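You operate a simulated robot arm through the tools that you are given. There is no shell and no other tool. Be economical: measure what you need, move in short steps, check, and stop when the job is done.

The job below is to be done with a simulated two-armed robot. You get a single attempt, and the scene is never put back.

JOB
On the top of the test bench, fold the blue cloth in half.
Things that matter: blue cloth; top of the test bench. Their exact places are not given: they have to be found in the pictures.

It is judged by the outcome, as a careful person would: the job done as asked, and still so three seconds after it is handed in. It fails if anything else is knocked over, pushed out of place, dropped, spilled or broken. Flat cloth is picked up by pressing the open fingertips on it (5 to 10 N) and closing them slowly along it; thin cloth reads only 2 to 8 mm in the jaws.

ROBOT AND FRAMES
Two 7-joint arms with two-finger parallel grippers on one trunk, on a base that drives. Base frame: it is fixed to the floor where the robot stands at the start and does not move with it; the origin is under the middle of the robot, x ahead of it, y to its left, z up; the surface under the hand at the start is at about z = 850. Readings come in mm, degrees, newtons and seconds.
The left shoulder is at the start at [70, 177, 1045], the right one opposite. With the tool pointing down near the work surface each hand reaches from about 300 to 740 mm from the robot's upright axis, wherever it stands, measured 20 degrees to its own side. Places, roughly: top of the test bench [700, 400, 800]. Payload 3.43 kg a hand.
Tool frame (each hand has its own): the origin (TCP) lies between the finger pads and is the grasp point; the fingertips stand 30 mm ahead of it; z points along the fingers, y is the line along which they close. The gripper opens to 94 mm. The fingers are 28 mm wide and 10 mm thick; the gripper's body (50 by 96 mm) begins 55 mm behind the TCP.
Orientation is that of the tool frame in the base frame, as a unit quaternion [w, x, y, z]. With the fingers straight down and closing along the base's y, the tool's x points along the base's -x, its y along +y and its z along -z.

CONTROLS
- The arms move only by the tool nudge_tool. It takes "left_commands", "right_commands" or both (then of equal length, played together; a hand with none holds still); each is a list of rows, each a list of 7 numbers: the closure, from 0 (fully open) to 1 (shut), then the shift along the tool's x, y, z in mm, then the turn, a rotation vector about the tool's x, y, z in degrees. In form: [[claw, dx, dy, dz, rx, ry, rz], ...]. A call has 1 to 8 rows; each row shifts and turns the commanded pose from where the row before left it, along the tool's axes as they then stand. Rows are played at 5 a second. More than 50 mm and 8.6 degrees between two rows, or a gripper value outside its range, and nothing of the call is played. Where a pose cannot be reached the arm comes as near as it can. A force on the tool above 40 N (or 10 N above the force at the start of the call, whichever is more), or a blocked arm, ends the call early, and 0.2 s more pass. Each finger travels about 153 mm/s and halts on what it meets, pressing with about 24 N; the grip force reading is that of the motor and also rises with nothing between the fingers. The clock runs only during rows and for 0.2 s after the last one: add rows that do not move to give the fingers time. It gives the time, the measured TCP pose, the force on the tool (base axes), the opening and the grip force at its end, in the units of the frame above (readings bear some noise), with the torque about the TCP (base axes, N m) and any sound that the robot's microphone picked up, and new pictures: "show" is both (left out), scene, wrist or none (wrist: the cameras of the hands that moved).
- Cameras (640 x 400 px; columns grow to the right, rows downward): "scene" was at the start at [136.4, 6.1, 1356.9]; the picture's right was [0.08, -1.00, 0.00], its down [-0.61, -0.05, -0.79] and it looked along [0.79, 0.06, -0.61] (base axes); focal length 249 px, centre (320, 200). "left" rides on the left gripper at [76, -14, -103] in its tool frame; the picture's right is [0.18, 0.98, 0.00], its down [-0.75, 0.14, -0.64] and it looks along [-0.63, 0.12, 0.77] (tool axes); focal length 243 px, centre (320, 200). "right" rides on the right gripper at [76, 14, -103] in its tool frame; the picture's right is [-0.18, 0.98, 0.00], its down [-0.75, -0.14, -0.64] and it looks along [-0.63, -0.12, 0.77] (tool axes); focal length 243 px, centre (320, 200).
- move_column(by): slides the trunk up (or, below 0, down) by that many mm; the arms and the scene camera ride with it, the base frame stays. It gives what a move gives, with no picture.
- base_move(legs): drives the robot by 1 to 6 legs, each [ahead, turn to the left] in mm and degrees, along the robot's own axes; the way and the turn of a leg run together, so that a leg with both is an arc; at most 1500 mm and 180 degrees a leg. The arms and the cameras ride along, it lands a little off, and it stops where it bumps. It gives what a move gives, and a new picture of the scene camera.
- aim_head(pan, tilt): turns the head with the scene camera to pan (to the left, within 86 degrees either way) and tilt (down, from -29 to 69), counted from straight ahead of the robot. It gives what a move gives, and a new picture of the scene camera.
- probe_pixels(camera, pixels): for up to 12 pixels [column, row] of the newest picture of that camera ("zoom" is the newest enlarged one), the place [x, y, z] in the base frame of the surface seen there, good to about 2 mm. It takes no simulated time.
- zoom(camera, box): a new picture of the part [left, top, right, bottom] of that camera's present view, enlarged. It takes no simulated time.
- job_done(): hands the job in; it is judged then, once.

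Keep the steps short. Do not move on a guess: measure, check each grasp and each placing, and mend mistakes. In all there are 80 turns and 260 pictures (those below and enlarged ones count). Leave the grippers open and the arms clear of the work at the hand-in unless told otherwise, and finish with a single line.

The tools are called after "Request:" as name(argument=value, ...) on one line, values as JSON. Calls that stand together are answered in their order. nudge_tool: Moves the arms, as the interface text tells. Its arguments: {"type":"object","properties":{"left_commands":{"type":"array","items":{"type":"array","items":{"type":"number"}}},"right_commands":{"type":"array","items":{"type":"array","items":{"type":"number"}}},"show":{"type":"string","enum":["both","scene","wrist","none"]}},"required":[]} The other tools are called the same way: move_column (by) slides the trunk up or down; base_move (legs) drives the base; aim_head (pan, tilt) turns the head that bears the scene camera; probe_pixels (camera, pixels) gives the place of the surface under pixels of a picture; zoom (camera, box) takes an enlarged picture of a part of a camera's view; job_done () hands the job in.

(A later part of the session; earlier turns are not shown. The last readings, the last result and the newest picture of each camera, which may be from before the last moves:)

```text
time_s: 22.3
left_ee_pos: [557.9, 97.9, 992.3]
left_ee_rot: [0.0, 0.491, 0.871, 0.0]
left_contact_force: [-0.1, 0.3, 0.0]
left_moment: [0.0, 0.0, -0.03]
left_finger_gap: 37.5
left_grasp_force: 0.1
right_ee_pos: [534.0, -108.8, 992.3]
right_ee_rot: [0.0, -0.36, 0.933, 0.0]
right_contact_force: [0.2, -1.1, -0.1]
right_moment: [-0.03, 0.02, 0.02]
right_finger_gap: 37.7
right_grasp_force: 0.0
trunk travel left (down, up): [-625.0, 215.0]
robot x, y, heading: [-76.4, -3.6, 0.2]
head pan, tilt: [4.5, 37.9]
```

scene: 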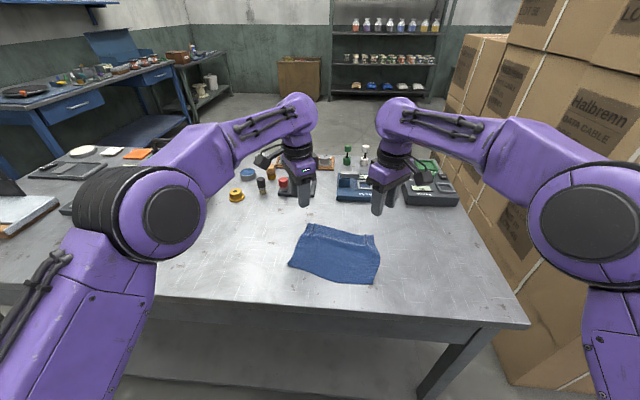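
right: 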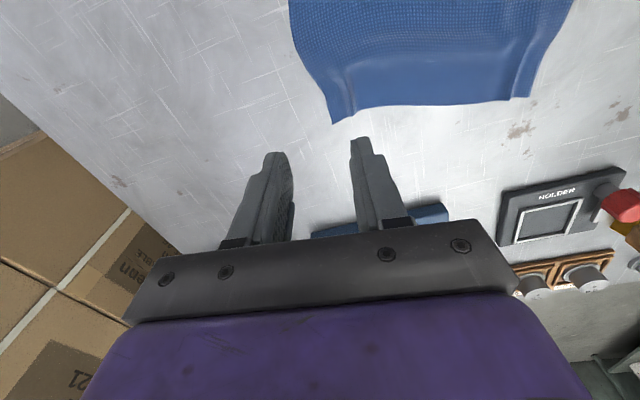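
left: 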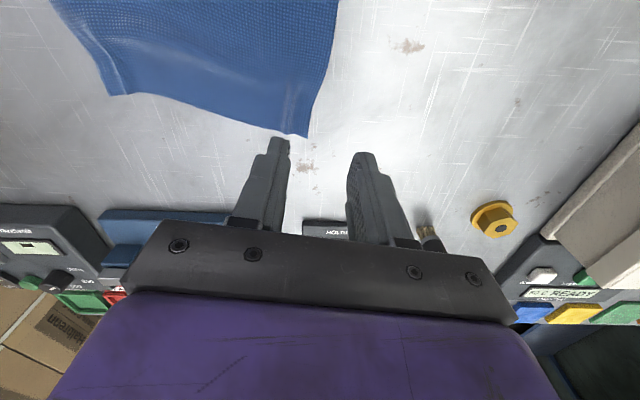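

Rotation is fine. Finishing the turn so the jaws close across the edge, then moving over the near edge: left to (456,92), right to (423,-69), with a 24 mm opening.

Request:
nudge_tool(left_commands=[[0.7, 0, 0, 0, 0, 0, 8.32], [0.745, 0, 0, 0, 0, 0, 8.32], [0.745, 0, 0, 0, 0, 0, 8.32], [0.745, 0, 0, 0, 0, 0, 8.32], [0.745, 0, 0, 0, 0, 0, 8.32], [0.745, -8.1, -33.1, 25, 0, 0, 0], [0.745, -8.1, -33.1, 25, 0, 0, 0], [0.745, -8.1, -33.1, 25, 0, 0, 0]], right_commands=[[0.7, 0, 0, 0, 0, 0, -7.52], [0.745, 0, 0, 0, 0, 0, -7.52], [0.745, 0, 0, 0, 0, 0, -7.52], [0.745, 0, 0, 0, 0, 0, -7.52], [0.745, 0, 0, 0, 0, 0, -7.52], [0.745, -6.5, 38.8, 25, 0, 0, 0], [0.745, -6.5, 38.8, 25, 0, 0, 0], [0.745, -6.5, 38.8, 25, 0, 0, 0]])

```text
time_s: 24.1
left_ee_pos: [454.3, 91.3, 918.3]
left_ee_rot: [0.0, 0.768, 0.64, 0.001]
left_contact_force: [-0.5, 0.8, 0.4]
left_moment: [-0.02, -0.05, -0.02]
left_finger_gap: 23.9
left_grasp_force: 0.0
right_ee_pos: [421.4, -66.4, 919.5]
right_ee_rot: [0.001, -0.641, 0.768, -0.001]
right_contact_force: [-0.2, 0.6, -0.1]
right_moment: [-0.01, 0.02, 0.0]
right_finger_gap: 23.9
right_grasp_force: 0.0
trunk travel left (down, up): [-625.0, 215.0]
robot x, y, heading: [-79.3, 0.6, -0.3]
head pan, tilt: [4.5, 37.9]
```

scene: 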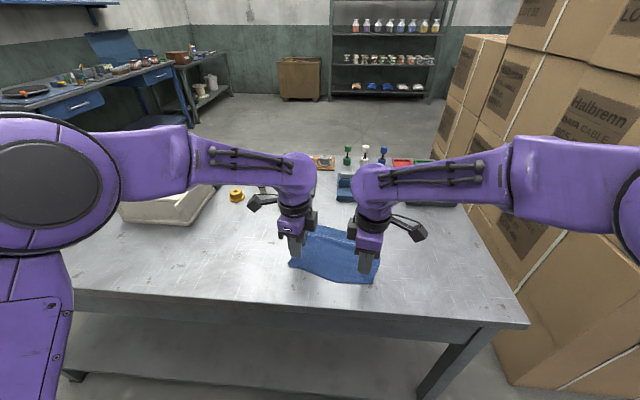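
right: 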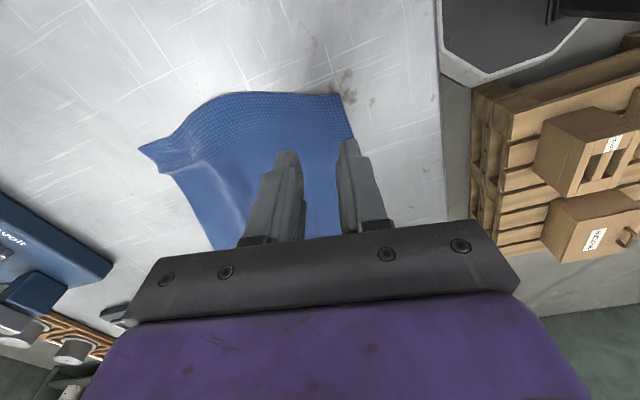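
left: 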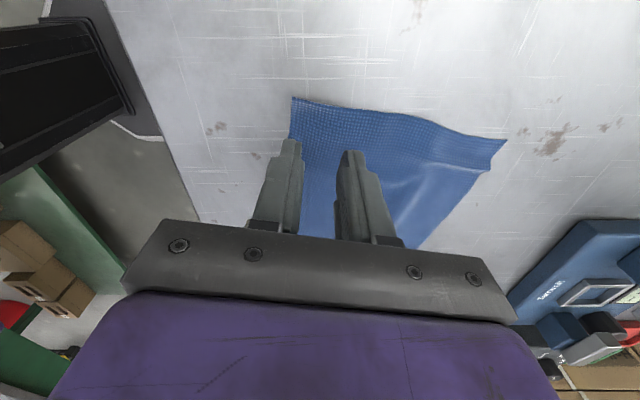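

Views are good. Rechecking near corners and edges in the wrist pictures.

Request:
probe_pixels(camera="left", pixels=[[294, 100], [291, 135], [505, 140], [420, 118]])

Request:
probe_pixels(camera="right", pixels=[[340, 97], [350, 130], [142, 150], [280, 95]])

```text
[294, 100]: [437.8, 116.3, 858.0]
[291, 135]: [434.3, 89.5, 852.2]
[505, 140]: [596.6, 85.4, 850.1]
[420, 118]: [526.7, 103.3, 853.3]
```

```text
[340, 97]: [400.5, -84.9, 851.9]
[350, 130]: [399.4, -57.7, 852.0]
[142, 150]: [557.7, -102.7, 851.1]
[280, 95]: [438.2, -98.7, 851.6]
```

Both centred ~20 mm inside the near edge. Lowering to contact.

Request:
nudge_tool(left_commands=[[0.745, 0, 0, 18, 0, 0, 0], [0.745, 0, 0, 12, 0, 0, 0], [0.745, 0, 0, 4, 0, 0, 0], [0.745, 0, 0, 2, 0, 0, 0], [0.745, 0, 0, 0.5, 0, 0, 0], [0.745, 0, 0, 0, 0, 0, 0]], right_commands=[[0.745, 0, 0, 18, 0, 0, 0], [0.745, 0, 0, 12, 0, 0, 0], [0.745, 0, 0, 5, 0, 0, 0], [0.745, 0, 0, 2, 0, 0, 0], [0.745, 0, 0, 0.5, 0, 0, 0], [0.745, 0, 0, 0, 0, 0, 0]], show="none")

```text
time_s: 25.5
left_ee_pos: [454.8, 90.2, 881.8]
left_ee_rot: [0.002, 0.768, 0.641, 0.001]
left_contact_force: [1.5, 0.7, 8.6]
left_moment: [0.11, 0.06, 0.0]
left_finger_gap: 23.9
left_grasp_force: 0.1
right_ee_pos: [421.9, -69.2, 881.5]
right_ee_rot: [0.001, -0.64, 0.768, -0.001]
right_contact_force: [0.6, -0.6, -0.1]
right_moment: [0.05, 0.03, 0.01]
right_finger_gap: 24.1
right_grasp_force: 0.0
trunk travel left (down, up): [-625.0, 215.0]
robot x, y, heading: [-78.0, 3.5, -0.3]
head pan, tilt: [4.5, 37.9]
```

Left presses 8.6 N; right not yet. Lowering right in small steps.

Request:
nudge_tool(right_commands=[[0.745, 0, 0, 0.7, 0, 0, 0], [0.745, 0, 0, 0.6, 0, 0, 0], [0.745, 0, 0, 0, 0, 0, 0]], show="none")

```text
time_s: 26.3
left_ee_pos: [454.4, 90.4, 881.0]
left_ee_rot: [0.001, 0.768, 0.641, 0.001]
left_contact_force: [1.4, 0.2, 9.2]
left_moment: [0.05, 0.02, 0.03]
left_finger_gap: 23.6
left_grasp_force: 0.0
right_ee_pos: [422.8, -68.7, 881.7]
right_ee_rot: [0.0, -0.641, 0.768, -0.001]
right_contact_force: [0.8, -0.4, 7.4]
right_moment: [0.03, 0.07, -0.03]
right_finger_gap: 23.4
right_grasp_force: 0.0
trunk travel left (down, up): [-625.0, 215.0]
robot x, y, heading: [-80.0, 4.2, 0.0]
head pan, tilt: [4.5, 37.9]
```

Both press 7–9 N. Closing slowly.

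Request:
nudge_tool(left_commands=[[0.78, 0, 0, 0, 0, 0, 0], [0.82, 0, 0, 0, 0, 0, 0], [0.86, 0, 0, 0, 0, 0, 0], [0.9, 0, 0, 0, 0, 0, 0], [0.95, 0, 0, 0, 0, 0, 0], [1, 0, 0, 0, 0, 0, 0], [1, 0, 0, 0, 0, 0, 0]], right_commands=[[0.78, 0, 0, 0, 0, 0, 0], [0.82, 0, 0, 0, 0, 0, 0], [0.86, 0, 0, 0, 0, 0, 0], [0.9, 0, 0, 0, 0, 0, 0], [0.95, 0, 0, 0, 0, 0, 0], [1, 0, 0, 0, 0, 0, 0], [1, 0, 0, 0, 0, 0, 0]])

```text
time_s: 27.9
left_ee_pos: [454.1, 89.1, 882.5]
left_ee_rot: [0.001, 0.768, 0.641, 0.001]
left_contact_force: [-1.0, -0.5, 5.9]
left_moment: [0.01, 0.0, 0.02]
left_finger_gap: 2.1
left_grasp_force: 24.1
right_ee_pos: [422.0, -68.4, 881.8]
right_ee_rot: [0.0, -0.641, 0.768, -0.001]
right_contact_force: [-0.6, 0.8, 9.6]
right_moment: [0.0, 0.05, -0.01]
right_finger_gap: 2.3
right_grasp_force: 23.7
trunk travel left (down, up): [-625.0, 215.0]
robot x, y, heading: [-79.7, -0.0, 0.2]
head pan, tilt: [4.5, 37.9]
```

scene: 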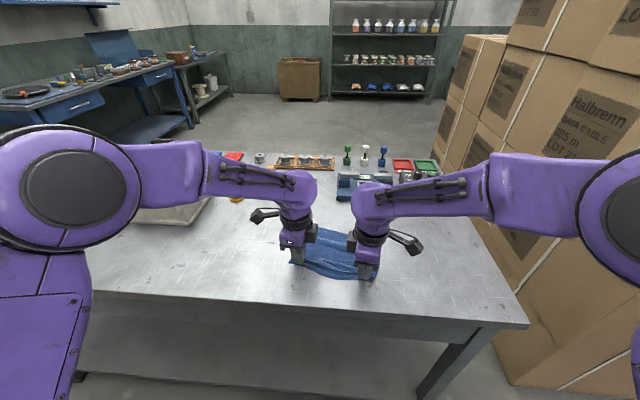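
right: 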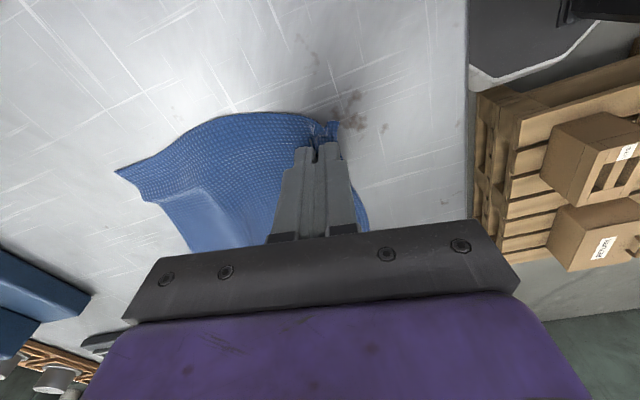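
left: 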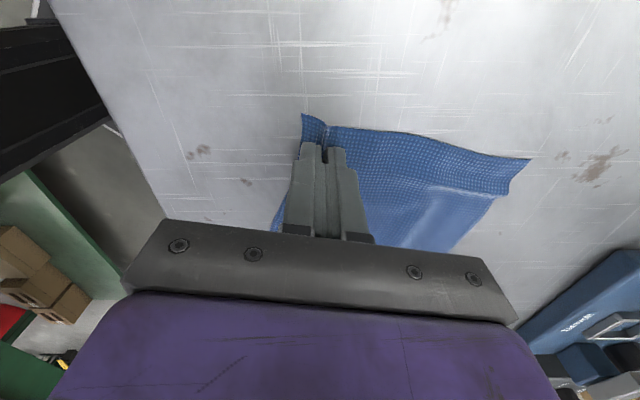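

Both grip cloth (~2 mm). Now lifting the near edge up through the first half of the arc toward the far side.

Request:
nudge_tool(left_commands=[[1, 0, 3, -15.5, 0, 0, 0], [1, 0, 8.6, -13.9, 0, 0, 0], [1, 0, 13.5, -11.1, 0, 0, 0], [1, 0, 17, -7.1, 0, 0, 0], [1, 0, 21, -2.4, 0, 0, 0]], right_commands=[[1, 0, -3, -15.5, 0, 0, 0], [1, 0, -8.6, -13.9, 0, 0, 0], [1, 0, -13.5, -11.1, 0, 0, 0], [1, 0, -17, -7.1, 0, 0, 0], [1, 0, -21, -2.4, 0, 0, 0]])

Request:
zoom(camera="scene", box=[240, 200, 420, 312])

```text
time_s: 29.1
left_ee_pos: [519.5, 79.5, 930.3]
left_ee_rot: [0.0, 0.768, 0.641, 0.0]
left_contact_force: [0.8, 0.9, -0.7]
left_moment: [-0.03, 0.0, 0.01]
left_finger_gap: 2.0
left_grasp_force: 23.9
right_ee_pos: [486.3, -79.8, 929.9]
right_ee_rot: [0.0, -0.641, 0.767, 0.001]
right_contact_force: [-0.5, 0.7, -0.3]
right_moment: [-0.01, 0.0, 0.0]
right_finger_gap: 2.0
right_grasp_force: 24.3
trunk travel left (down, up): [-625.0, 215.0]
robot x, y, heading: [-75.9, 1.6, -0.0]
head pan, tilt: [4.5, 37.9]
```

scene: 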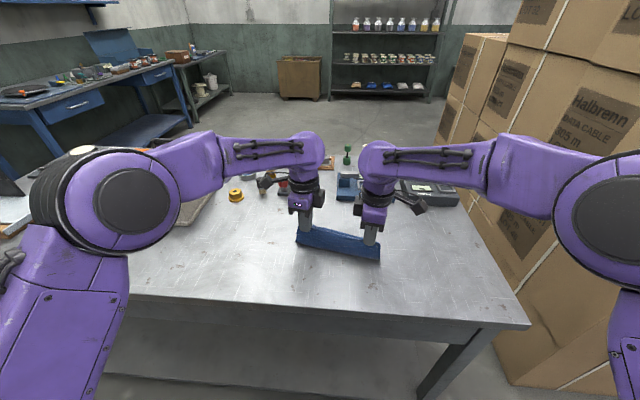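
right: 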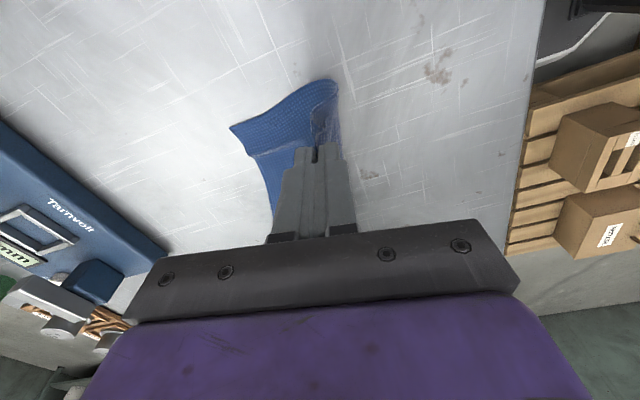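
left: 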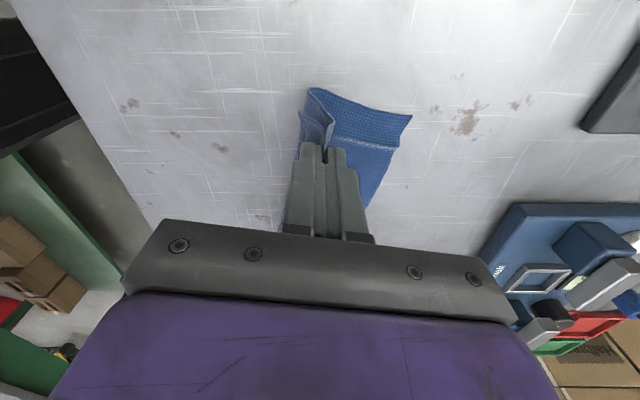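

```text
3.56 times, centred on (330, 256) of scene
```

zoom: 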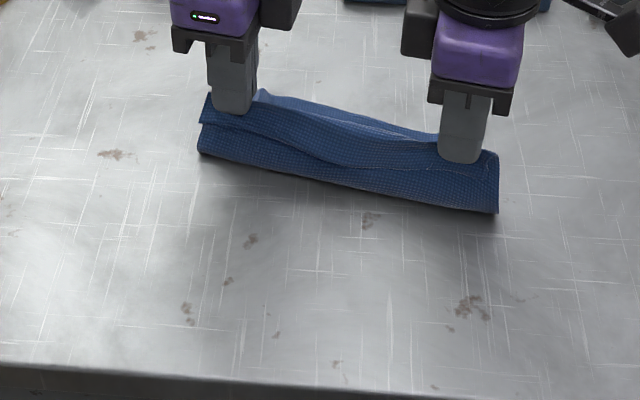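

The half is standing and both grips hold. The pinched strip needs to end leaning away from the robot, so over the second half I tilt the hands with the cloth (bodies leaning to the far side) while passing the crest.

Request:
nudge_tool(left_commands=[[1, 0, 9.2, 0.1, 4.2, 0, 0], [1, 0, 9.2, -0.5, 4.2, 0, 0], [1, 1, 9.2, 0.1, 4.2, 0, 0], [1, 1, 9.5, 0.5, 4.2, 0, 0], [1, 1, 9.7, 0.9, 4.2, 0, 0], [1, 0, 9.0, 0.7, 4.2, 0, 0], [1, 0, 7.9, 0.7, 4.2, 0, 0], [1, 0, 7.6, 1.5, 4.2, 0, 0]], right_commands=[[1, 0, -9.2, 0.1, -4.2, 0, 0], [1, 0, -9.2, -0.5, -4.2, 0, 0], [1, -1, -9.2, 0.1, -4.2, 0, 0], [1, -1, -9.5, 0.5, -4.2, 0, 0], [1, -1, -9.7, 0.9, -4.2, 0, 0], [1, 0, -9.0, 0.7, -4.2, 0, 0], [1, 0, -7.9, 0.7, -4.2, 0, 0], [1, 0, -7.6, 1.5, -4.2, 0, 0]])

Request:
zoom(camera="scene", box=[240, 180, 420, 292])

```text
time_s: 30.9
left_ee_pos: [523.3, 132.1, 907.5]
left_ee_rot: [-0.166, 0.749, 0.626, -0.141]
left_contact_force: [-0.8, -32.8, -0.4]
left_moment: [-0.74, 0.04, 0.42]
left_finger_gap: 1.4
left_grasp_force: 23.5
left hand out of reach, approached as far as the arm can: row 4, 5, 6, 7, 8
right_ee_pos: [516.0, -92.8, 910.9]
right_ee_rot: [-0.15, -0.622, 0.747, 0.184]
right_contact_force: [1.4, 32.3, 0.0]
right_moment: [0.87, -0.04, -0.41]
right_finger_gap: 2.1
right_grasp_force: 24.3
right hand out of reach, approached as far as the arm can: row 6, 7, 8
trunk travel left (down, up): [-625.0, 215.0]
robot x, y, heading: [-79.8, -5.3, -0.0]
head pan, tilt: [4.5, 37.9]
```

scene: 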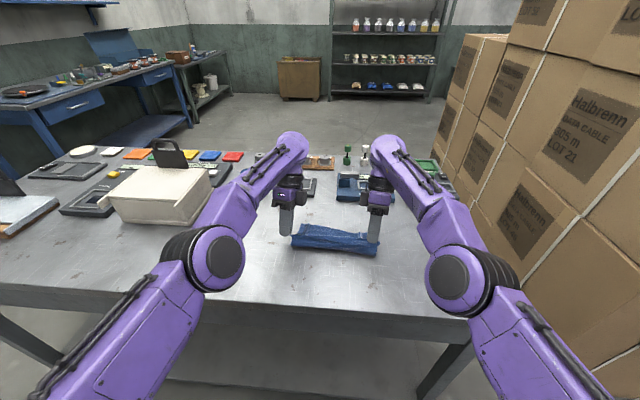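
right: 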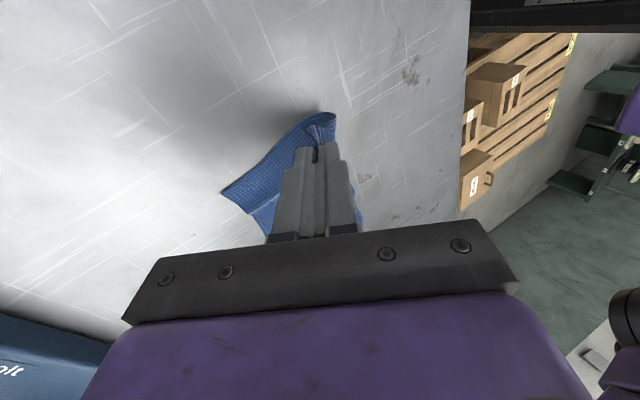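
left: 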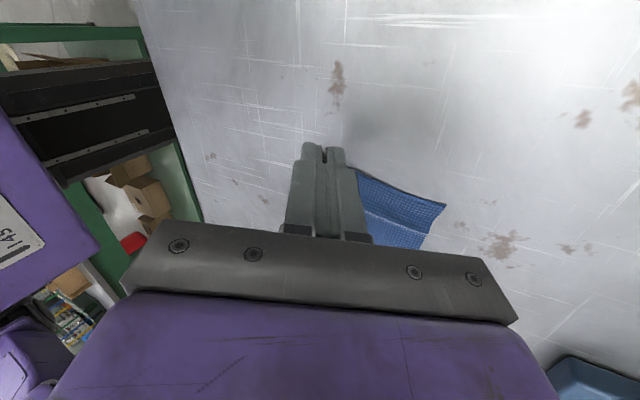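

```text
3.56 times, centred on (330, 236) of scene
```

zoom: 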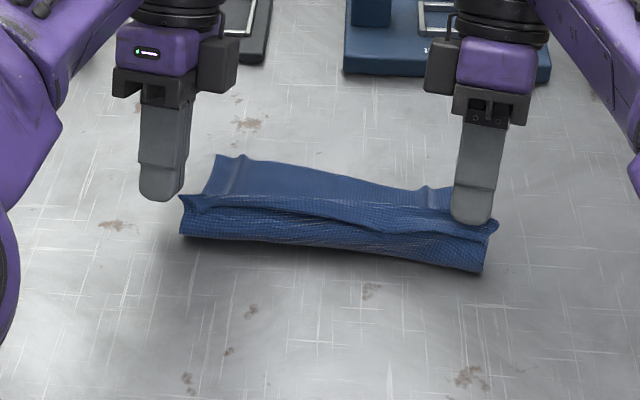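

Reach ran out with the tilt, and the left hand drifted outward and pulls (32 N). I bring the left back inward and both hands back to vertical, easing the pull.

Request:
nudge_tool(left_commands=[[1, -8.8, 3.2, -3.9, -4.2, 0, 0], [1, -8.8, 3.4, -3.7, -4.2, 0, 0], [1, -8.8, 3.7, -3.4, -4.2, 0, 0], [1, -8.8, 3.9, -3.1, -4.2, 0, 0], [1, -8.8, 4.1, -2.8, -4.2, 0, 0], [1, -8.8, 4.3, -2.5, -4.2, 0, 0]], right_commands=[[1, 0, 1.2, -1.2, 4.5, 0, 0], [1, 0, 1.2, -1.2, 4.5, 0, 0], [1, 0, 1.2, -1.2, 4.5, 0, 0], [1, 0, 1.2, -1.2, 4.5, 0, 0], [1, 0, 1.2, -1.2, 4.5, 0, 0], [1, 0, 1.2, -1.2, 4.5, 0, 0]])

Request:
zoom(camera="scene", box=[240, 180, 420, 292])

```text
time_s: 32.3
left_ee_pos: [540.7, 78.1, 921.1]
left_ee_rot: [0.001, 0.768, 0.641, 0.001]
left_contact_force: [1.0, 0.7, -0.2]
left_moment: [0.04, -0.01, -0.03]
left_finger_gap: 1.0
left_grasp_force: 23.7
right_ee_pos: [586.2, -74.6, 929.7]
right_ee_rot: [-0.001, -0.641, 0.768, 0.001]
right_contact_force: [0.3, 0.3, 1.1]
right_moment: [-0.02, 0.03, -0.02]
right_finger_gap: 1.7
right_grasp_force: 24.1
right hand out of reach, approached as far as the arm can: row 1, 2, 3, 4, 5, 6
trunk travel left (down, up): [-625.0, 215.0]
robot x, y, heading: [-79.3, -1.3, -0.1]
head pan, tilt: [4.5, 37.9]
```

scene: 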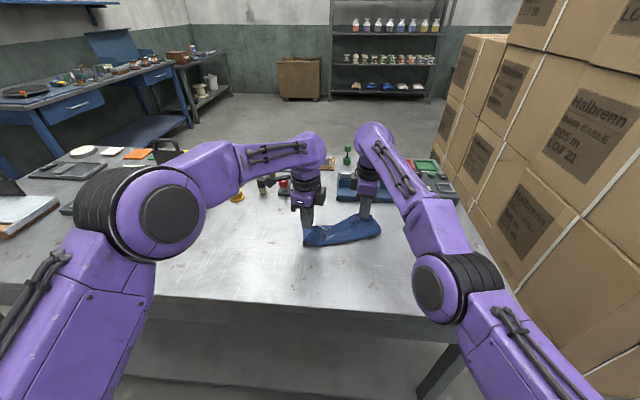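
right: 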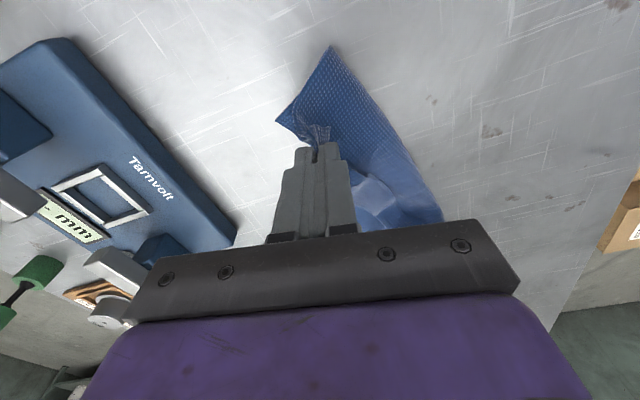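
left: 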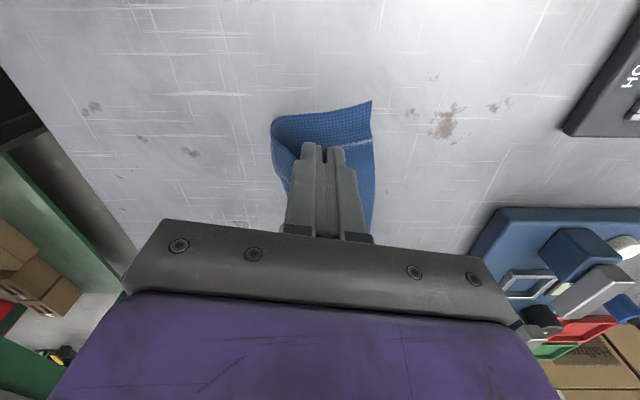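

```text
3.56 times, centred on (330, 236) of scene
```

zoom: 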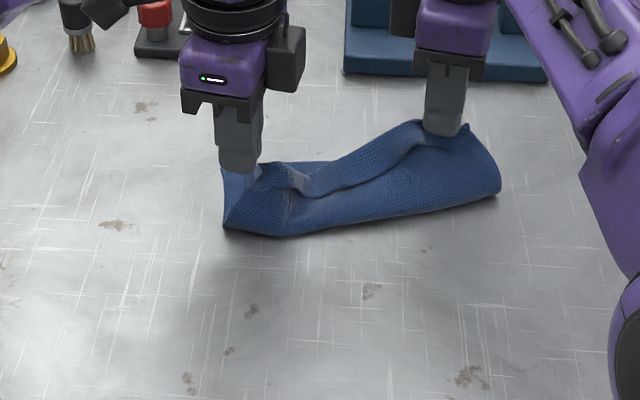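

The right hand snapped forward when it regained reach. I bring it back to about (545,-85), slightly lower, in small steps, and look.

Request:
nudge_tool(right_commands=[[1, 4, 10, 2, 0, 0, 0], [1, 4, 10, 2, 0, 0, 0], [1, 4, 10, 2, 0, 0, 0], [1, 4, 8, 2, 0, 0, 0]], show="wrist")

Request:
zoom(camera="scene", box=[240, 180, 420, 292])

```text
time_s: 33.3
left_ee_pos: [539.9, 78.2, 920.4]
left_ee_rot: [0.0, 0.768, 0.641, 0.0]
left_contact_force: [0.6, 0.7, -1.3]
left_moment: [0.03, 0.02, 0.01]
left_finger_gap: 1.5
left_grasp_force: 24.0
right_ee_pos: [585.7, -73.4, 927.9]
right_ee_rot: [-0.003, -0.641, 0.768, 0.002]
right_contact_force: [-0.2, -0.2, 0.1]
right_moment: [0.01, 0.02, 0.01]
right_finger_gap: 2.0
right_grasp_force: 23.9
right hand out of reach, approached as far as the arm can: row 1, 2, 3, 4
trunk travel left (down, up): [-625.0, 215.0]
robot x, y, heading: [-81.1, 1.6, 0.0]
head pan, tilt: [4.5, 37.9]
```

right: 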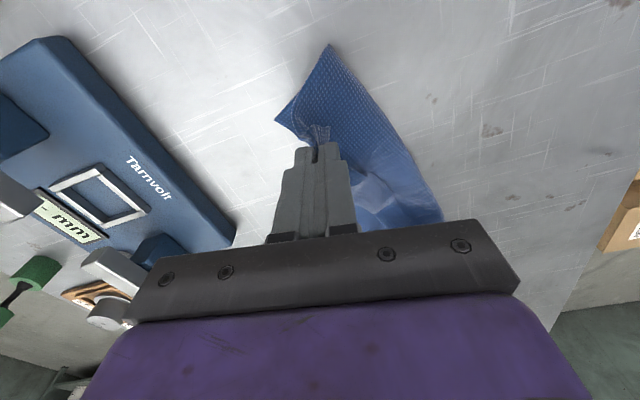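

```text
3.56 times, centred on (330, 236) of scene
```

zoom: 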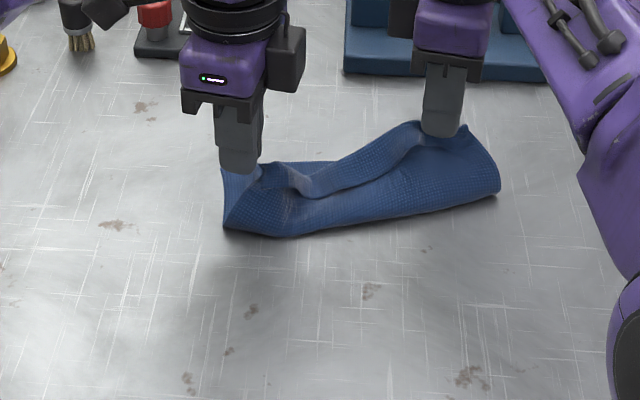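

The right arm is stuck at a reach limit. I try moving it up and back, with a small yaw relief.

Request:
nudge_tool(right_commands=[[1, 0, 0, -10, 0, 0, 4], [1, 0, 5, -10, 0, 0, 4], [1, 0, 15, 0, 0, 0, 4], [1, 0, 15, 0, 0, 0, 4]], show="scene")

```text
time_s: 34.3
left_ee_pos: [540.1, 78.9, 921.0]
left_ee_rot: [0.0, 0.767, 0.641, 0.0]
left_contact_force: [0.3, 0.1, -0.2]
left_moment: [-0.01, 0.02, -0.02]
left_finger_gap: 1.3
left_grasp_force: 23.8
right_ee_pos: [577.7, -55.0, 952.3]
right_ee_rot: [-0.002, -0.527, 0.85, 0.002]
right_contact_force: [0.2, -0.8, -0.4]
right_moment: [-0.02, 0.01, 0.01]
right_finger_gap: 2.0
right_grasp_force: 23.7
right hand out of reach, approached as far as the arm can: row 3, 4
trunk travel left (down, up): [-625.0, 215.0]
robot x, y, heading: [-81.4, 1.3, -0.1]
head pan, tilt: [4.5, 37.9]
```

scene: 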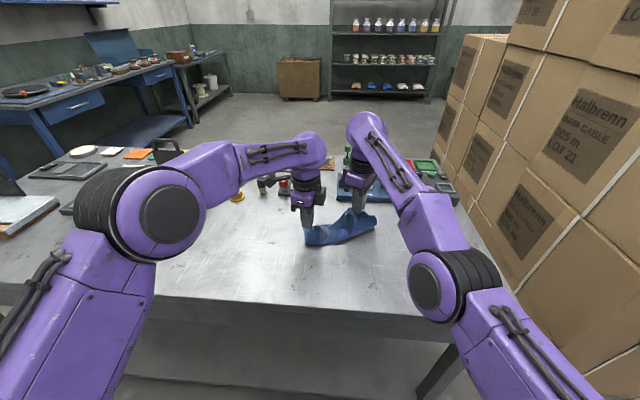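

The right arm has settled into a low-elbow posture that can't pull back. I lower it as far as it goes, release the cloth and lift clear, then reset the arm.

Request:
nudge_tool(right_commands=[[1, 0, 0, 15, 0, 0, 0], [1, 0, 0, 15, 0, 0, 0], [1, 0, 0, 15, 0, 0, 0], [1, 0, 0, 10, 0, 0, 0], [0.8, 0, 0, 0, 0, 0, 0], [0.7, 0, 0, 0, 0, 0, 0], [0.7, 0, 0, 0, 0, 0, 0]], show="wrist")

Request:
zoom(camera="scene", box=[240, 180, 420, 292])

```text
time_s: 35.9
left_ee_pos: [542.0, 78.1, 919.9]
left_ee_rot: [0.0, 0.768, 0.641, 0.0]
left_contact_force: [0.1, -0.4, 0.7]
left_moment: [0.02, 0.01, -0.04]
left_finger_gap: 1.4
left_grasp_force: 23.1
right_ee_pos: [582.7, -53.6, 898.0]
right_ee_rot: [-0.002, -0.528, 0.85, 0.001]
right_contact_force: [0.8, -0.2, 1.0]
right_moment: [0.01, -0.01, 0.01]
right_finger_gap: 28.3
right_grasp_force: 0.0
right hand out of reach, approached as far as the arm can: row 2
trunk travel left (down, up): [-625.0, 215.0]
robot x, y, heading: [-82.1, 0.2, 0.1]
head pan, tilt: [4.5, 37.9]
```

right: 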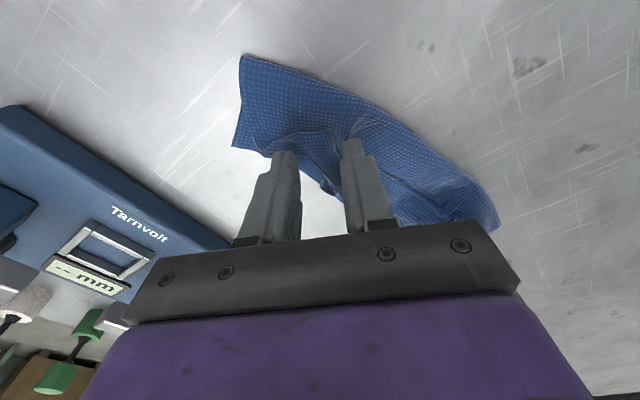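

```text
3.56 times, centred on (330, 236) of scene
```

zoom: 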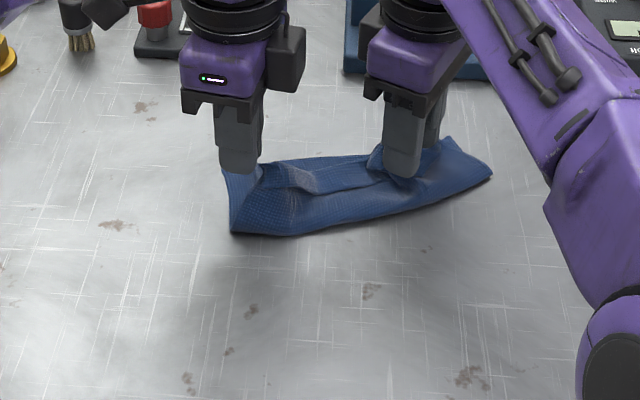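

It dropped nearly in place. Lifting the right hand up and outward.

Request:
nudge_tool(right_commands=[[0.7, 0, 0, -40, 0, 0, 0], [0.7, 0, 0, -45, 0, 0, 0], [0.7, 0, 0, -45, 0, 0, 0], [0.7, 35, 10, -20, 0, 0, 0], [0.7, 40, 15, 0, 0, 0, 0], [0.7, 40, 15, 0, 0, 0, 0]], show="scene")

Request:
zoom(camera="scene", box=[240, 180, 420, 292])

```text
time_s: 37.3
left_ee_pos: [539.8, 76.8, 920.2]
left_ee_rot: [0.0, 0.768, 0.641, -0.001]
left_contact_force: [0.4, -0.1, 0.3]
left_moment: [-0.01, 0.02, -0.03]
left_finger_gap: 1.5
left_grasp_force: 23.7
right_ee_pos: [565.9, -140.4, 1072.0]
right_ee_rot: [-0.001, -0.528, 0.849, 0.002]
right_contact_force: [-1.2, -0.1, -0.2]
right_moment: [0.01, 0.0, -0.03]
right_finger_gap: 28.6
right_grasp_force: 0.0
right hand out of reach, approached as far as the arm can: row 2, 3, 4, 5, 6
trunk travel left (down, up): [-625.0, 215.0]
robot x, y, heading: [-78.1, 1.7, -0.1]
head pan, tilt: [4.5, 37.9]
```

scene: 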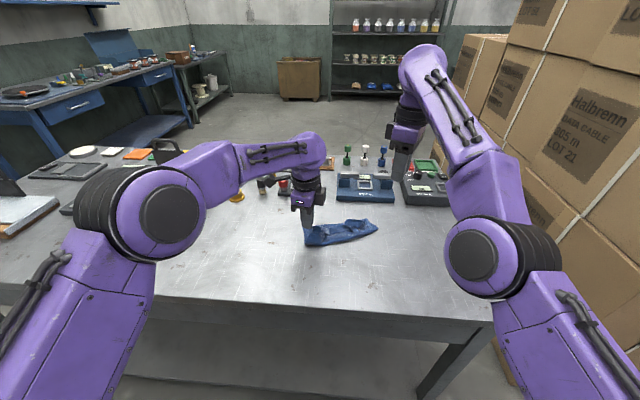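

```text
3.56 times, centred on (330, 236) of scene
```

zoom: 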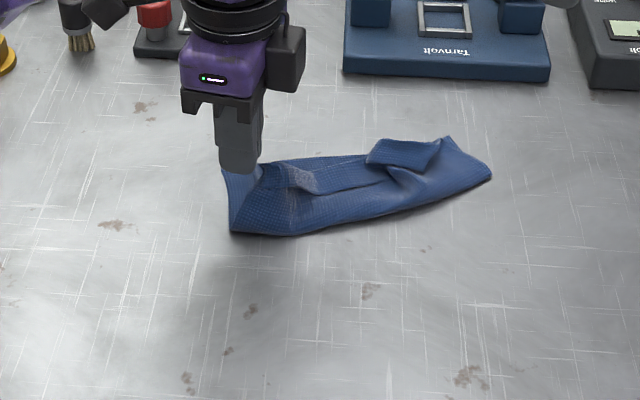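

Now checking the left side: where the lying corner is relative to the held one.

Request:
zoom(camera="left", box=[200, 70, 480, 245])

Request:
zoom(camera="scene", box=[290, 205, 390, 267])

Request:
probe_pixels(camera="zoom", pixels=[[94, 185], [98, 355], [240, 360], [600, 190], [510, 85], [340, 120], [380, 80], [260, 210], [300, 190], [200, 135], [380, 150], [470, 170]])

Request:
probe_pixels(camera="left", pixels=[[370, 103], [275, 118], [278, 160], [305, 112], [335, 120], [372, 150]])

```text
2.29 times, centred on (340, 158) of left
```

zoom: 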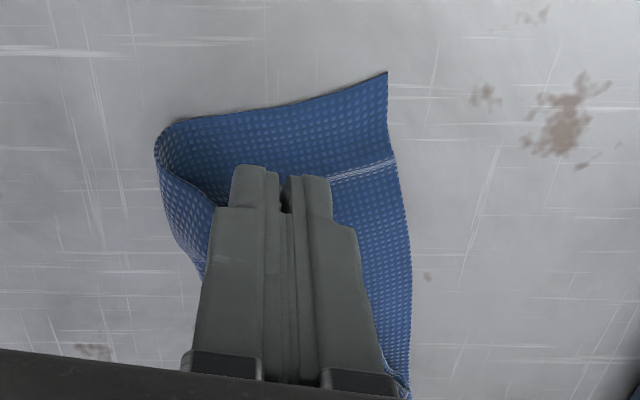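

```text
6.40 times, centred on (340, 236) of scene
```

zoom: 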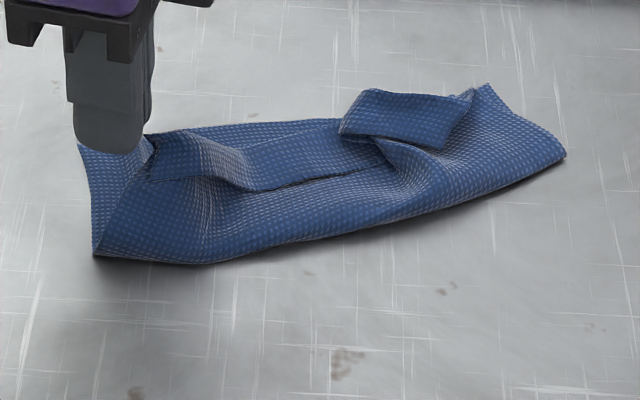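

```text
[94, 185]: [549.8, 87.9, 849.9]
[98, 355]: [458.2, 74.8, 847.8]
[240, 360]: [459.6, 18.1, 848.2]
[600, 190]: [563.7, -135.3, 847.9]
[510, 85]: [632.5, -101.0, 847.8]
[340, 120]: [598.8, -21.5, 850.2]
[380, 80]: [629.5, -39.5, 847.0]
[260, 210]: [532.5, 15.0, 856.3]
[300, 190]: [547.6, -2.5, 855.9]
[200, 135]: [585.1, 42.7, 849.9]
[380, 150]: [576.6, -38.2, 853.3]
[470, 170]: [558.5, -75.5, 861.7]
```

```text
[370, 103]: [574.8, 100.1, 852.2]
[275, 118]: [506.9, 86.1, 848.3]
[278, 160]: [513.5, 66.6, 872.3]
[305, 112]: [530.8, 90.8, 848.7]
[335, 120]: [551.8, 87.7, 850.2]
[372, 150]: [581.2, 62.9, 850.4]
```

The fold came out skewed with the hem turned back, so I'll unfold and redo it with the base better placed and a proper edge grip. First I return the right arm's yaw and pull it back high to restore its posture.

Request:
nudge_tool(right_commands=[[0.7, 0, 0, 0, 0, 0, 8.4], [0.7, 0, 0, 0, 0, 0, 8.4], [0.7, 0, 0, 0, 0, 0, 8.4], [0.7, 0, 0, 0, 0, 0, 8.4], [0.7, 0, 0, 0, 0, 0, 8.4], [0.7, 0, 0, 0, 0, 0, 8.4], [0.7, 0, 0, 0, 0, 0, 8.4], [0.7, 0, 0, 0, 0, 0, 8.4]], show="none")

Request:
nudge_tool(right_commands=[[0.7, 35, 0, 0, 0, 0, 0], [0.7, 35, -10, 0, 0, 0, 0], [0.7, 35, -10, 0, 0, 0, 0], [0.7, 0, -10, 0, 0, 0, 0]], show="scene")

```text
time_s: 39.1
left_ee_pos: [539.1, 77.4, 919.4]
left_ee_rot: [0.0, 0.767, 0.641, 0.0]
left_contact_force: [0.1, 0.4, 0.6]
left_moment: [-0.02, 0.02, 0.01]
left_finger_gap: 1.4
left_grasp_force: 23.9
right_ee_pos: [565.6, -135.8, 1073.0]
right_ee_rot: [-0.003, 0.032, 0.999, 0.0]
right_contact_force: [0.1, 0.0, -0.3]
right_moment: [0.01, 0.0, -0.05]
right_finger_gap: 28.4
right_grasp_force: 0.0
trunk travel left (down, up): [-625.0, 215.0]
robot x, y, heading: [-80.1, 0.1, -0.1]
head pan, tilt: [4.5, 37.9]
```

```text
time_s: 40.1
left_ee_pos: [540.7, 77.4, 919.6]
left_ee_rot: [0.0, 0.767, 0.641, 0.0]
left_contact_force: [-0.5, 1.0, -0.4]
left_moment: [0.02, 0.03, -0.01]
left_finger_gap: 1.3
left_grasp_force: 23.6
right_ee_pos: [550.8, -143.9, 1112.0]
right_ee_rot: [-0.003, 0.031, 1.0, 0.001]
right_contact_force: [0.1, 0.1, 0.6]
right_moment: [-0.01, -0.01, 0.0]
right_finger_gap: 28.4
right_grasp_force: 0.0
right hand out of reach, approached as far as the arm can: row 1, 2, 3
trunk travel left (down, up): [-625.0, 215.0]
robot x, y, heading: [-79.0, -0.4, 0.1]
head pan, tilt: [4.5, 37.9]
```

scene: 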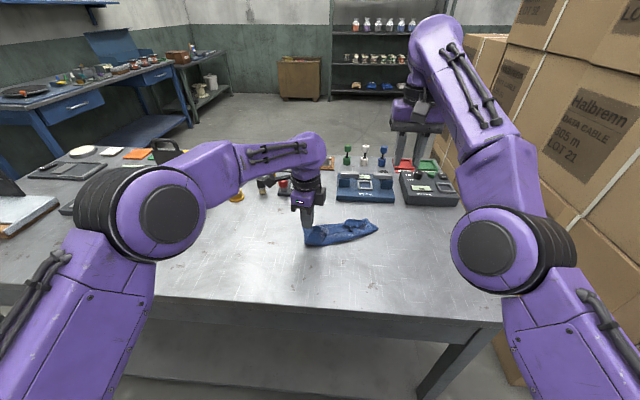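

The right arm is still in the low-elbow posture. I try straightening it upward and forward (clear of everything), to let the elbow come back up.

Request:
nudge_tool(right_commands=[[0.7, -20, 0, -45, 0, 0, 0], [0.7, -20, 0, -45, 0, 0, 0], [0.7, -20, 0, -45, 0, 0, 0], [0.7, -20, 0, -45, 0, 0, 0], [0.7, -20, 0, -45, 0, 0, 0], [0.7, -20, 0, -45, 0, 0, 0]], show="scene")

```text
time_s: 41.5
left_ee_pos: [540.6, 77.4, 920.8]
left_ee_rot: [0.0, 0.768, 0.641, -0.001]
left_contact_force: [0.1, -0.1, -0.7]
left_moment: [0.02, 0.03, -0.03]
left_finger_gap: 1.4
left_grasp_force: 24.2
right_ee_pos: [532.9, -165.8, 1159.2]
right_ee_rot: [-0.001, 0.031, 1.0, 0.001]
right_contact_force: [0.9, -0.1, 0.1]
right_moment: [0.02, 0.01, 0.0]
right_finger_gap: 28.0
right_grasp_force: 0.0
right hand out of reach, approached as far as the arm can: row 1, 2, 3, 4, 5, 6
trunk travel left (down, up): [-625.0, 215.0]
robot x, y, heading: [-81.8, -3.8, 0.0]
head pan, tilt: [4.5, 37.9]
```

scene: 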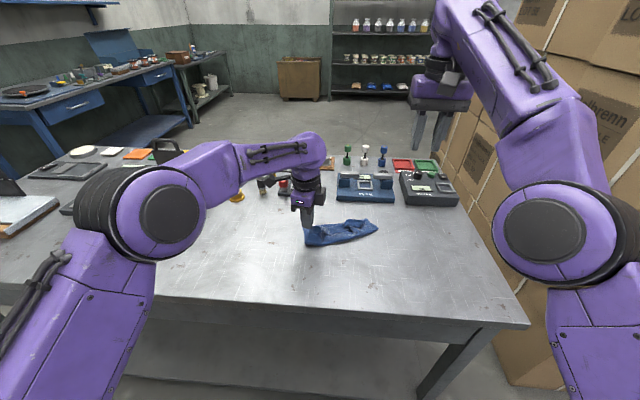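

The arm is straight at its reach sphere. I command it straight back toward the shoulder to bend the elbow.

Request:
nudge_tool(right_commands=[[0.7, 40, 0, 24, 0, 0, 0], [0.7, 40, 0, 24, 0, 0, 0], [0.7, 40, 0, 24, 0, 0, 0], [0.7, 0, 0, 0, 0, 0, 0]], show="scene")

```text
time_s: 42.5
left_ee_pos: [541.3, 78.3, 919.7]
left_ee_rot: [0.001, 0.768, 0.64, 0.001]
left_contact_force: [0.6, -0.2, 0.9]
left_moment: [-0.01, 0.05, 0.0]
left_finger_gap: 1.1
left_grasp_force: 24.3
right_ee_pos: [412.3, -158.9, 1086.4]
right_ee_rot: [-0.003, 0.031, 1.0, 0.0]
right_contact_force: [-0.2, 1.0, 0.3]
right_moment: [-0.01, 0.03, 0.01]
right_finger_gap: 28.4
right_grasp_force: 0.0
trunk travel left (down, up): [-625.0, 215.0]
robot x, y, heading: [-78.9, -2.3, -0.2]
head pan, tilt: [4.5, 37.9]
```

scene: 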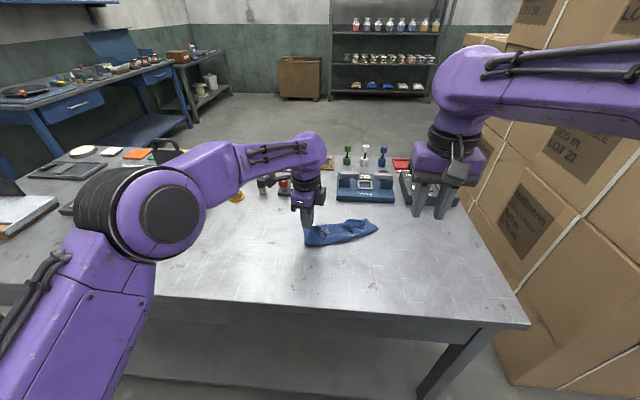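

Right arm is back in its normal posture. Now I unfold the left side by carrying its held corner back toward the robot and laying it down.

Request:
nudge_tool(left_commands=[[1, 2, -22, -5, 0, 0, 0], [1, 2, -24, 0, 0, 0, 0], [1, 2, -24, 0, 0, 0, 0], [1, 2, -24, 8, 0, 0, 0], [1, 2, -24, 14, 0, 0, 0], [1, 0, -20, 12, 0, 0, 0], [1, 0, 0, 5, 0, 0, 0], [1, 0, 0, 0, 0, 0, 0]], show="wrist")

Request:
zoom(camera="scene", box=[240, 190, 420, 302])

```text
time_s: 44.3
left_ee_pos: [406.4, 113.2, 886.9]
left_ee_rot: [0.0, 0.768, 0.641, -0.001]
left_contact_force: [0.8, -0.7, 0.7]
left_moment: [0.02, 0.03, -0.02]
left_finger_gap: 1.2
left_grasp_force: 24.5
right_ee_pos: [411.4, -158.4, 1088.5]
right_ee_rot: [-0.001, 0.03, 1.0, 0.0]
right_contact_force: [-0.2, 0.0, -0.3]
right_moment: [0.0, 0.01, -0.01]
right_finger_gap: 27.9
right_grasp_force: 0.0
trunk travel left (down, up): [-625.0, 215.0]
robot x, y, heading: [-79.2, 2.0, -0.0]
head pan, tilt: [4.5, 37.9]
```

left: 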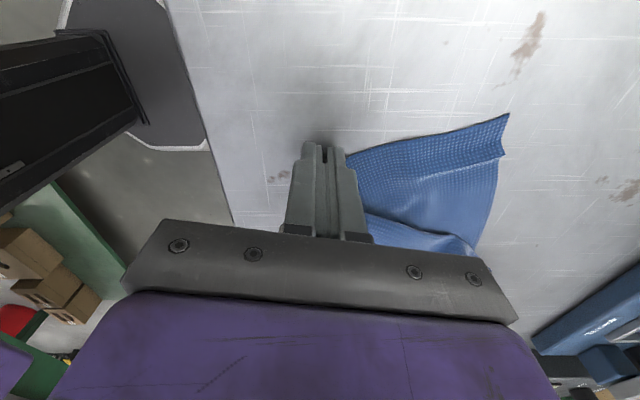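

```text
3.56 times, centred on (330, 246) of scene
```

zoom: 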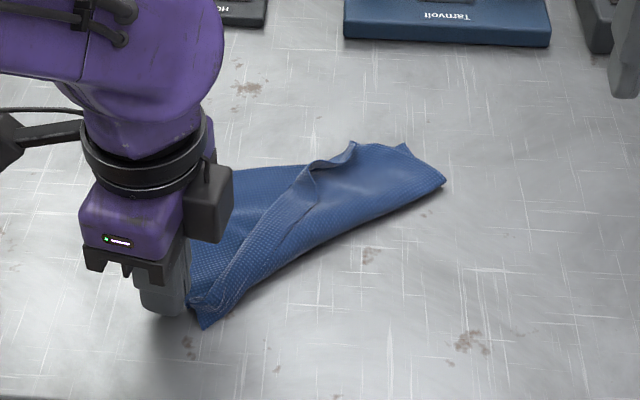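

Left side is open. Next: the right flap. Measuring points on it.

Request:
probe_pixels(camera="zoom", pixels=[[352, 145], [312, 170], [340, 170], [370, 165], [400, 150], [443, 182], [330, 195], [205, 325], [240, 172], [380, 190]])

Request:
zoom(camera="scene", box=[300, 222, 380, 272])

```text
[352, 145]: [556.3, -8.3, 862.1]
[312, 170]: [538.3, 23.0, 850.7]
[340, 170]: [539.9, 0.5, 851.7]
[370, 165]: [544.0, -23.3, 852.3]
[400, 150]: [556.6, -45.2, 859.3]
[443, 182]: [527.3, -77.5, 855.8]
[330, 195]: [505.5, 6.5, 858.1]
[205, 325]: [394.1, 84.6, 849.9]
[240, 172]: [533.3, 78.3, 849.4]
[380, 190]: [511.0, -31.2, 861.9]
```

```text
8.00 times, centred on (340, 247) of scene
```

zoom: 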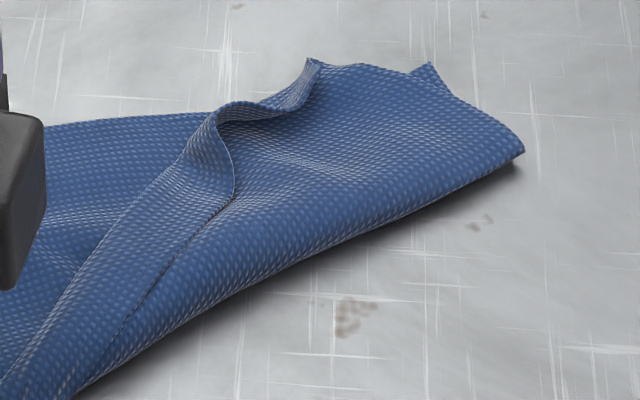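

The flap's corner C stands up at (556,-8,862) with a raised hem. I bring the right hand above it and turn it so that the jaws close across that hem.

Request:
nudge_tool(right_commands=[[0.6, -21.7, 27.7, 26.3, 0, 0, 0], [0.6, -21.7, 27.7, 26.3, 0, 0, 0], [0.6, -21.7, 27.7, 26.3, 0, 0, 0], [0.6, -21.7, 27.7, 26.3, 0, 0, 0], [0.6, -21.7, 27.7, 26.3, 0, 0, 0], [0.6, -21.7, 27.7, 26.3, 0, 0, 0]], show="none")

Request:
nudge_tool(right_commands=[[0.6, 0, 0, 0, 0, 0, 8], [0.6, 0, 0, 0, 0, 0, 8], [0.6, 0, 0, 0, 0, 0, 8], [0.6, 0, 0, 0, 0, 0, 8], [0.6, 0, 0, 0, 0, 0, 8], [0.6, 0, 0, 0, 0, 0, 8], [0.6, 0, 0, 0, 0, 0, 8]], show="wrist")

Request:
zoom(camera="scene", box=[290, 205, 390, 267])

```text
time_s: 45.7
left_ee_pos: [409.0, 113.0, 886.6]
left_ee_rot: [0.0, 0.768, 0.641, -0.002]
left_contact_force: [0.4, 0.0, -0.1]
left_moment: [-0.03, 0.06, 0.02]
left_finger_gap: 1.3
left_grasp_force: 24.2
right_ee_pos: [552.1, -4.0, 927.7]
right_ee_rot: [-0.003, 0.031, 1.0, 0.0]
right_contact_force: [1.4, 0.4, 0.5]
right_moment: [0.04, 0.0, 0.04]
right_finger_gap: 37.4
right_grasp_force: 0.1
trunk travel left (down, up): [-625.0, 215.0]
robot x, y, heading: [-77.0, -0.9, 0.2]
head pan, tilt: [4.5, 37.9]
```

```text
time_s: 47.3
left_ee_pos: [407.1, 112.5, 886.9]
left_ee_rot: [0.0, 0.768, 0.641, 0.0]
left_contact_force: [-0.2, 0.4, 0.1]
left_moment: [-0.01, 0.04, -0.01]
left_finger_gap: 1.2
left_grasp_force: 24.3
right_ee_pos: [552.7, -0.2, 931.1]
right_ee_rot: [-0.002, 0.498, 0.867, -0.001]
right_contact_force: [0.1, 0.7, 0.5]
right_moment: [0.01, 0.0, 0.0]
right_finger_gap: 37.8
right_grasp_force: 0.1
trunk travel left (down, up): [-625.0, 215.0]
robot x, y, heading: [-75.7, -1.0, 0.0]
head pan, tilt: [4.5, 37.9]
```

right: 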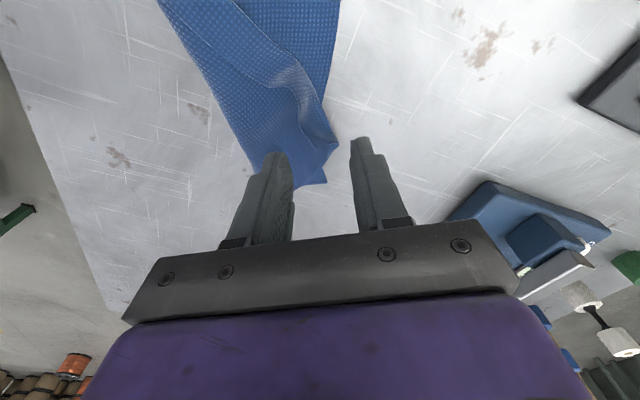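

```text
6.40 times, centred on (340, 236) of scene
```

zoom: 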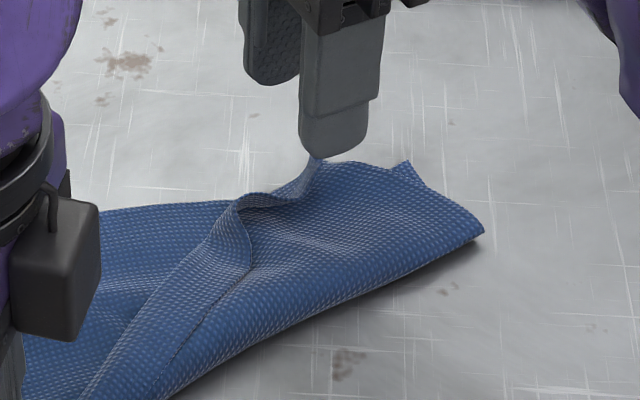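

Locating the raised corner precisely from the wrist view: tip near (337,145), hem near (305,95).

Request:
probe_pixels(camera="right", pixels=[[335, 146], [325, 135], [312, 105], [300, 80], [318, 150], [320, 182], [285, 150]])

Request:
zoom(camera="right", box=[200, 40, 400, 200])

```text
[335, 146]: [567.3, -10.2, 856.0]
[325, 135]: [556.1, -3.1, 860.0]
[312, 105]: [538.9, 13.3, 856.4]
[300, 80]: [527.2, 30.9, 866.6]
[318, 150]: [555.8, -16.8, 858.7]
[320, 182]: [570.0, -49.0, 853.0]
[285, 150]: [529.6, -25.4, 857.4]
```

```text
2.50 times, centred on (300, 120) of right
```

zoom: 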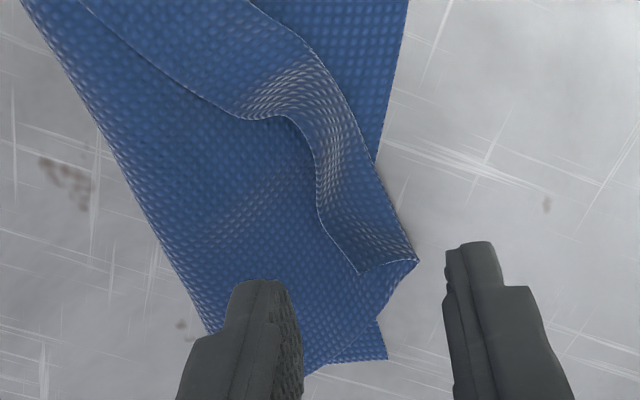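

The hem strip lies right under the TCP. Lowering and closing on it.

Request:
nudge_tool(right_commands=[[0.6, 0, 0, 20, 0, 0, 0], [0.6, 0, 0, 20, 0, 0, 0], [0.6, 0, 0, 5, 0, 0, 0], [0.6, 0, 0, 2, 0, 0, 0], [0.6, 0, 0, 0, 0, 0, 0]], show="none")

```text
time_s: 48.5
left_ee_pos: [407.2, 112.8, 887.4]
left_ee_rot: [0.0, 0.767, 0.641, 0.0]
left_contact_force: [0.3, 0.4, -0.5]
left_moment: [0.03, -0.01, 0.0]
left_finger_gap: 1.4
left_grasp_force: 23.7
right_ee_pos: [551.1, 0.4, 882.9]
right_ee_rot: [-0.003, 0.495, 0.869, 0.0]
right_contact_force: [-0.4, 0.4, -0.1]
right_moment: [-0.02, 0.01, -0.01]
right_finger_gap: 37.5
right_grasp_force: 0.1
trunk travel left (down, up): [-625.0, 215.0]
robot x, y, heading: [-83.0, 0.4, -0.1]
head pan, tilt: [4.5, 37.9]
```

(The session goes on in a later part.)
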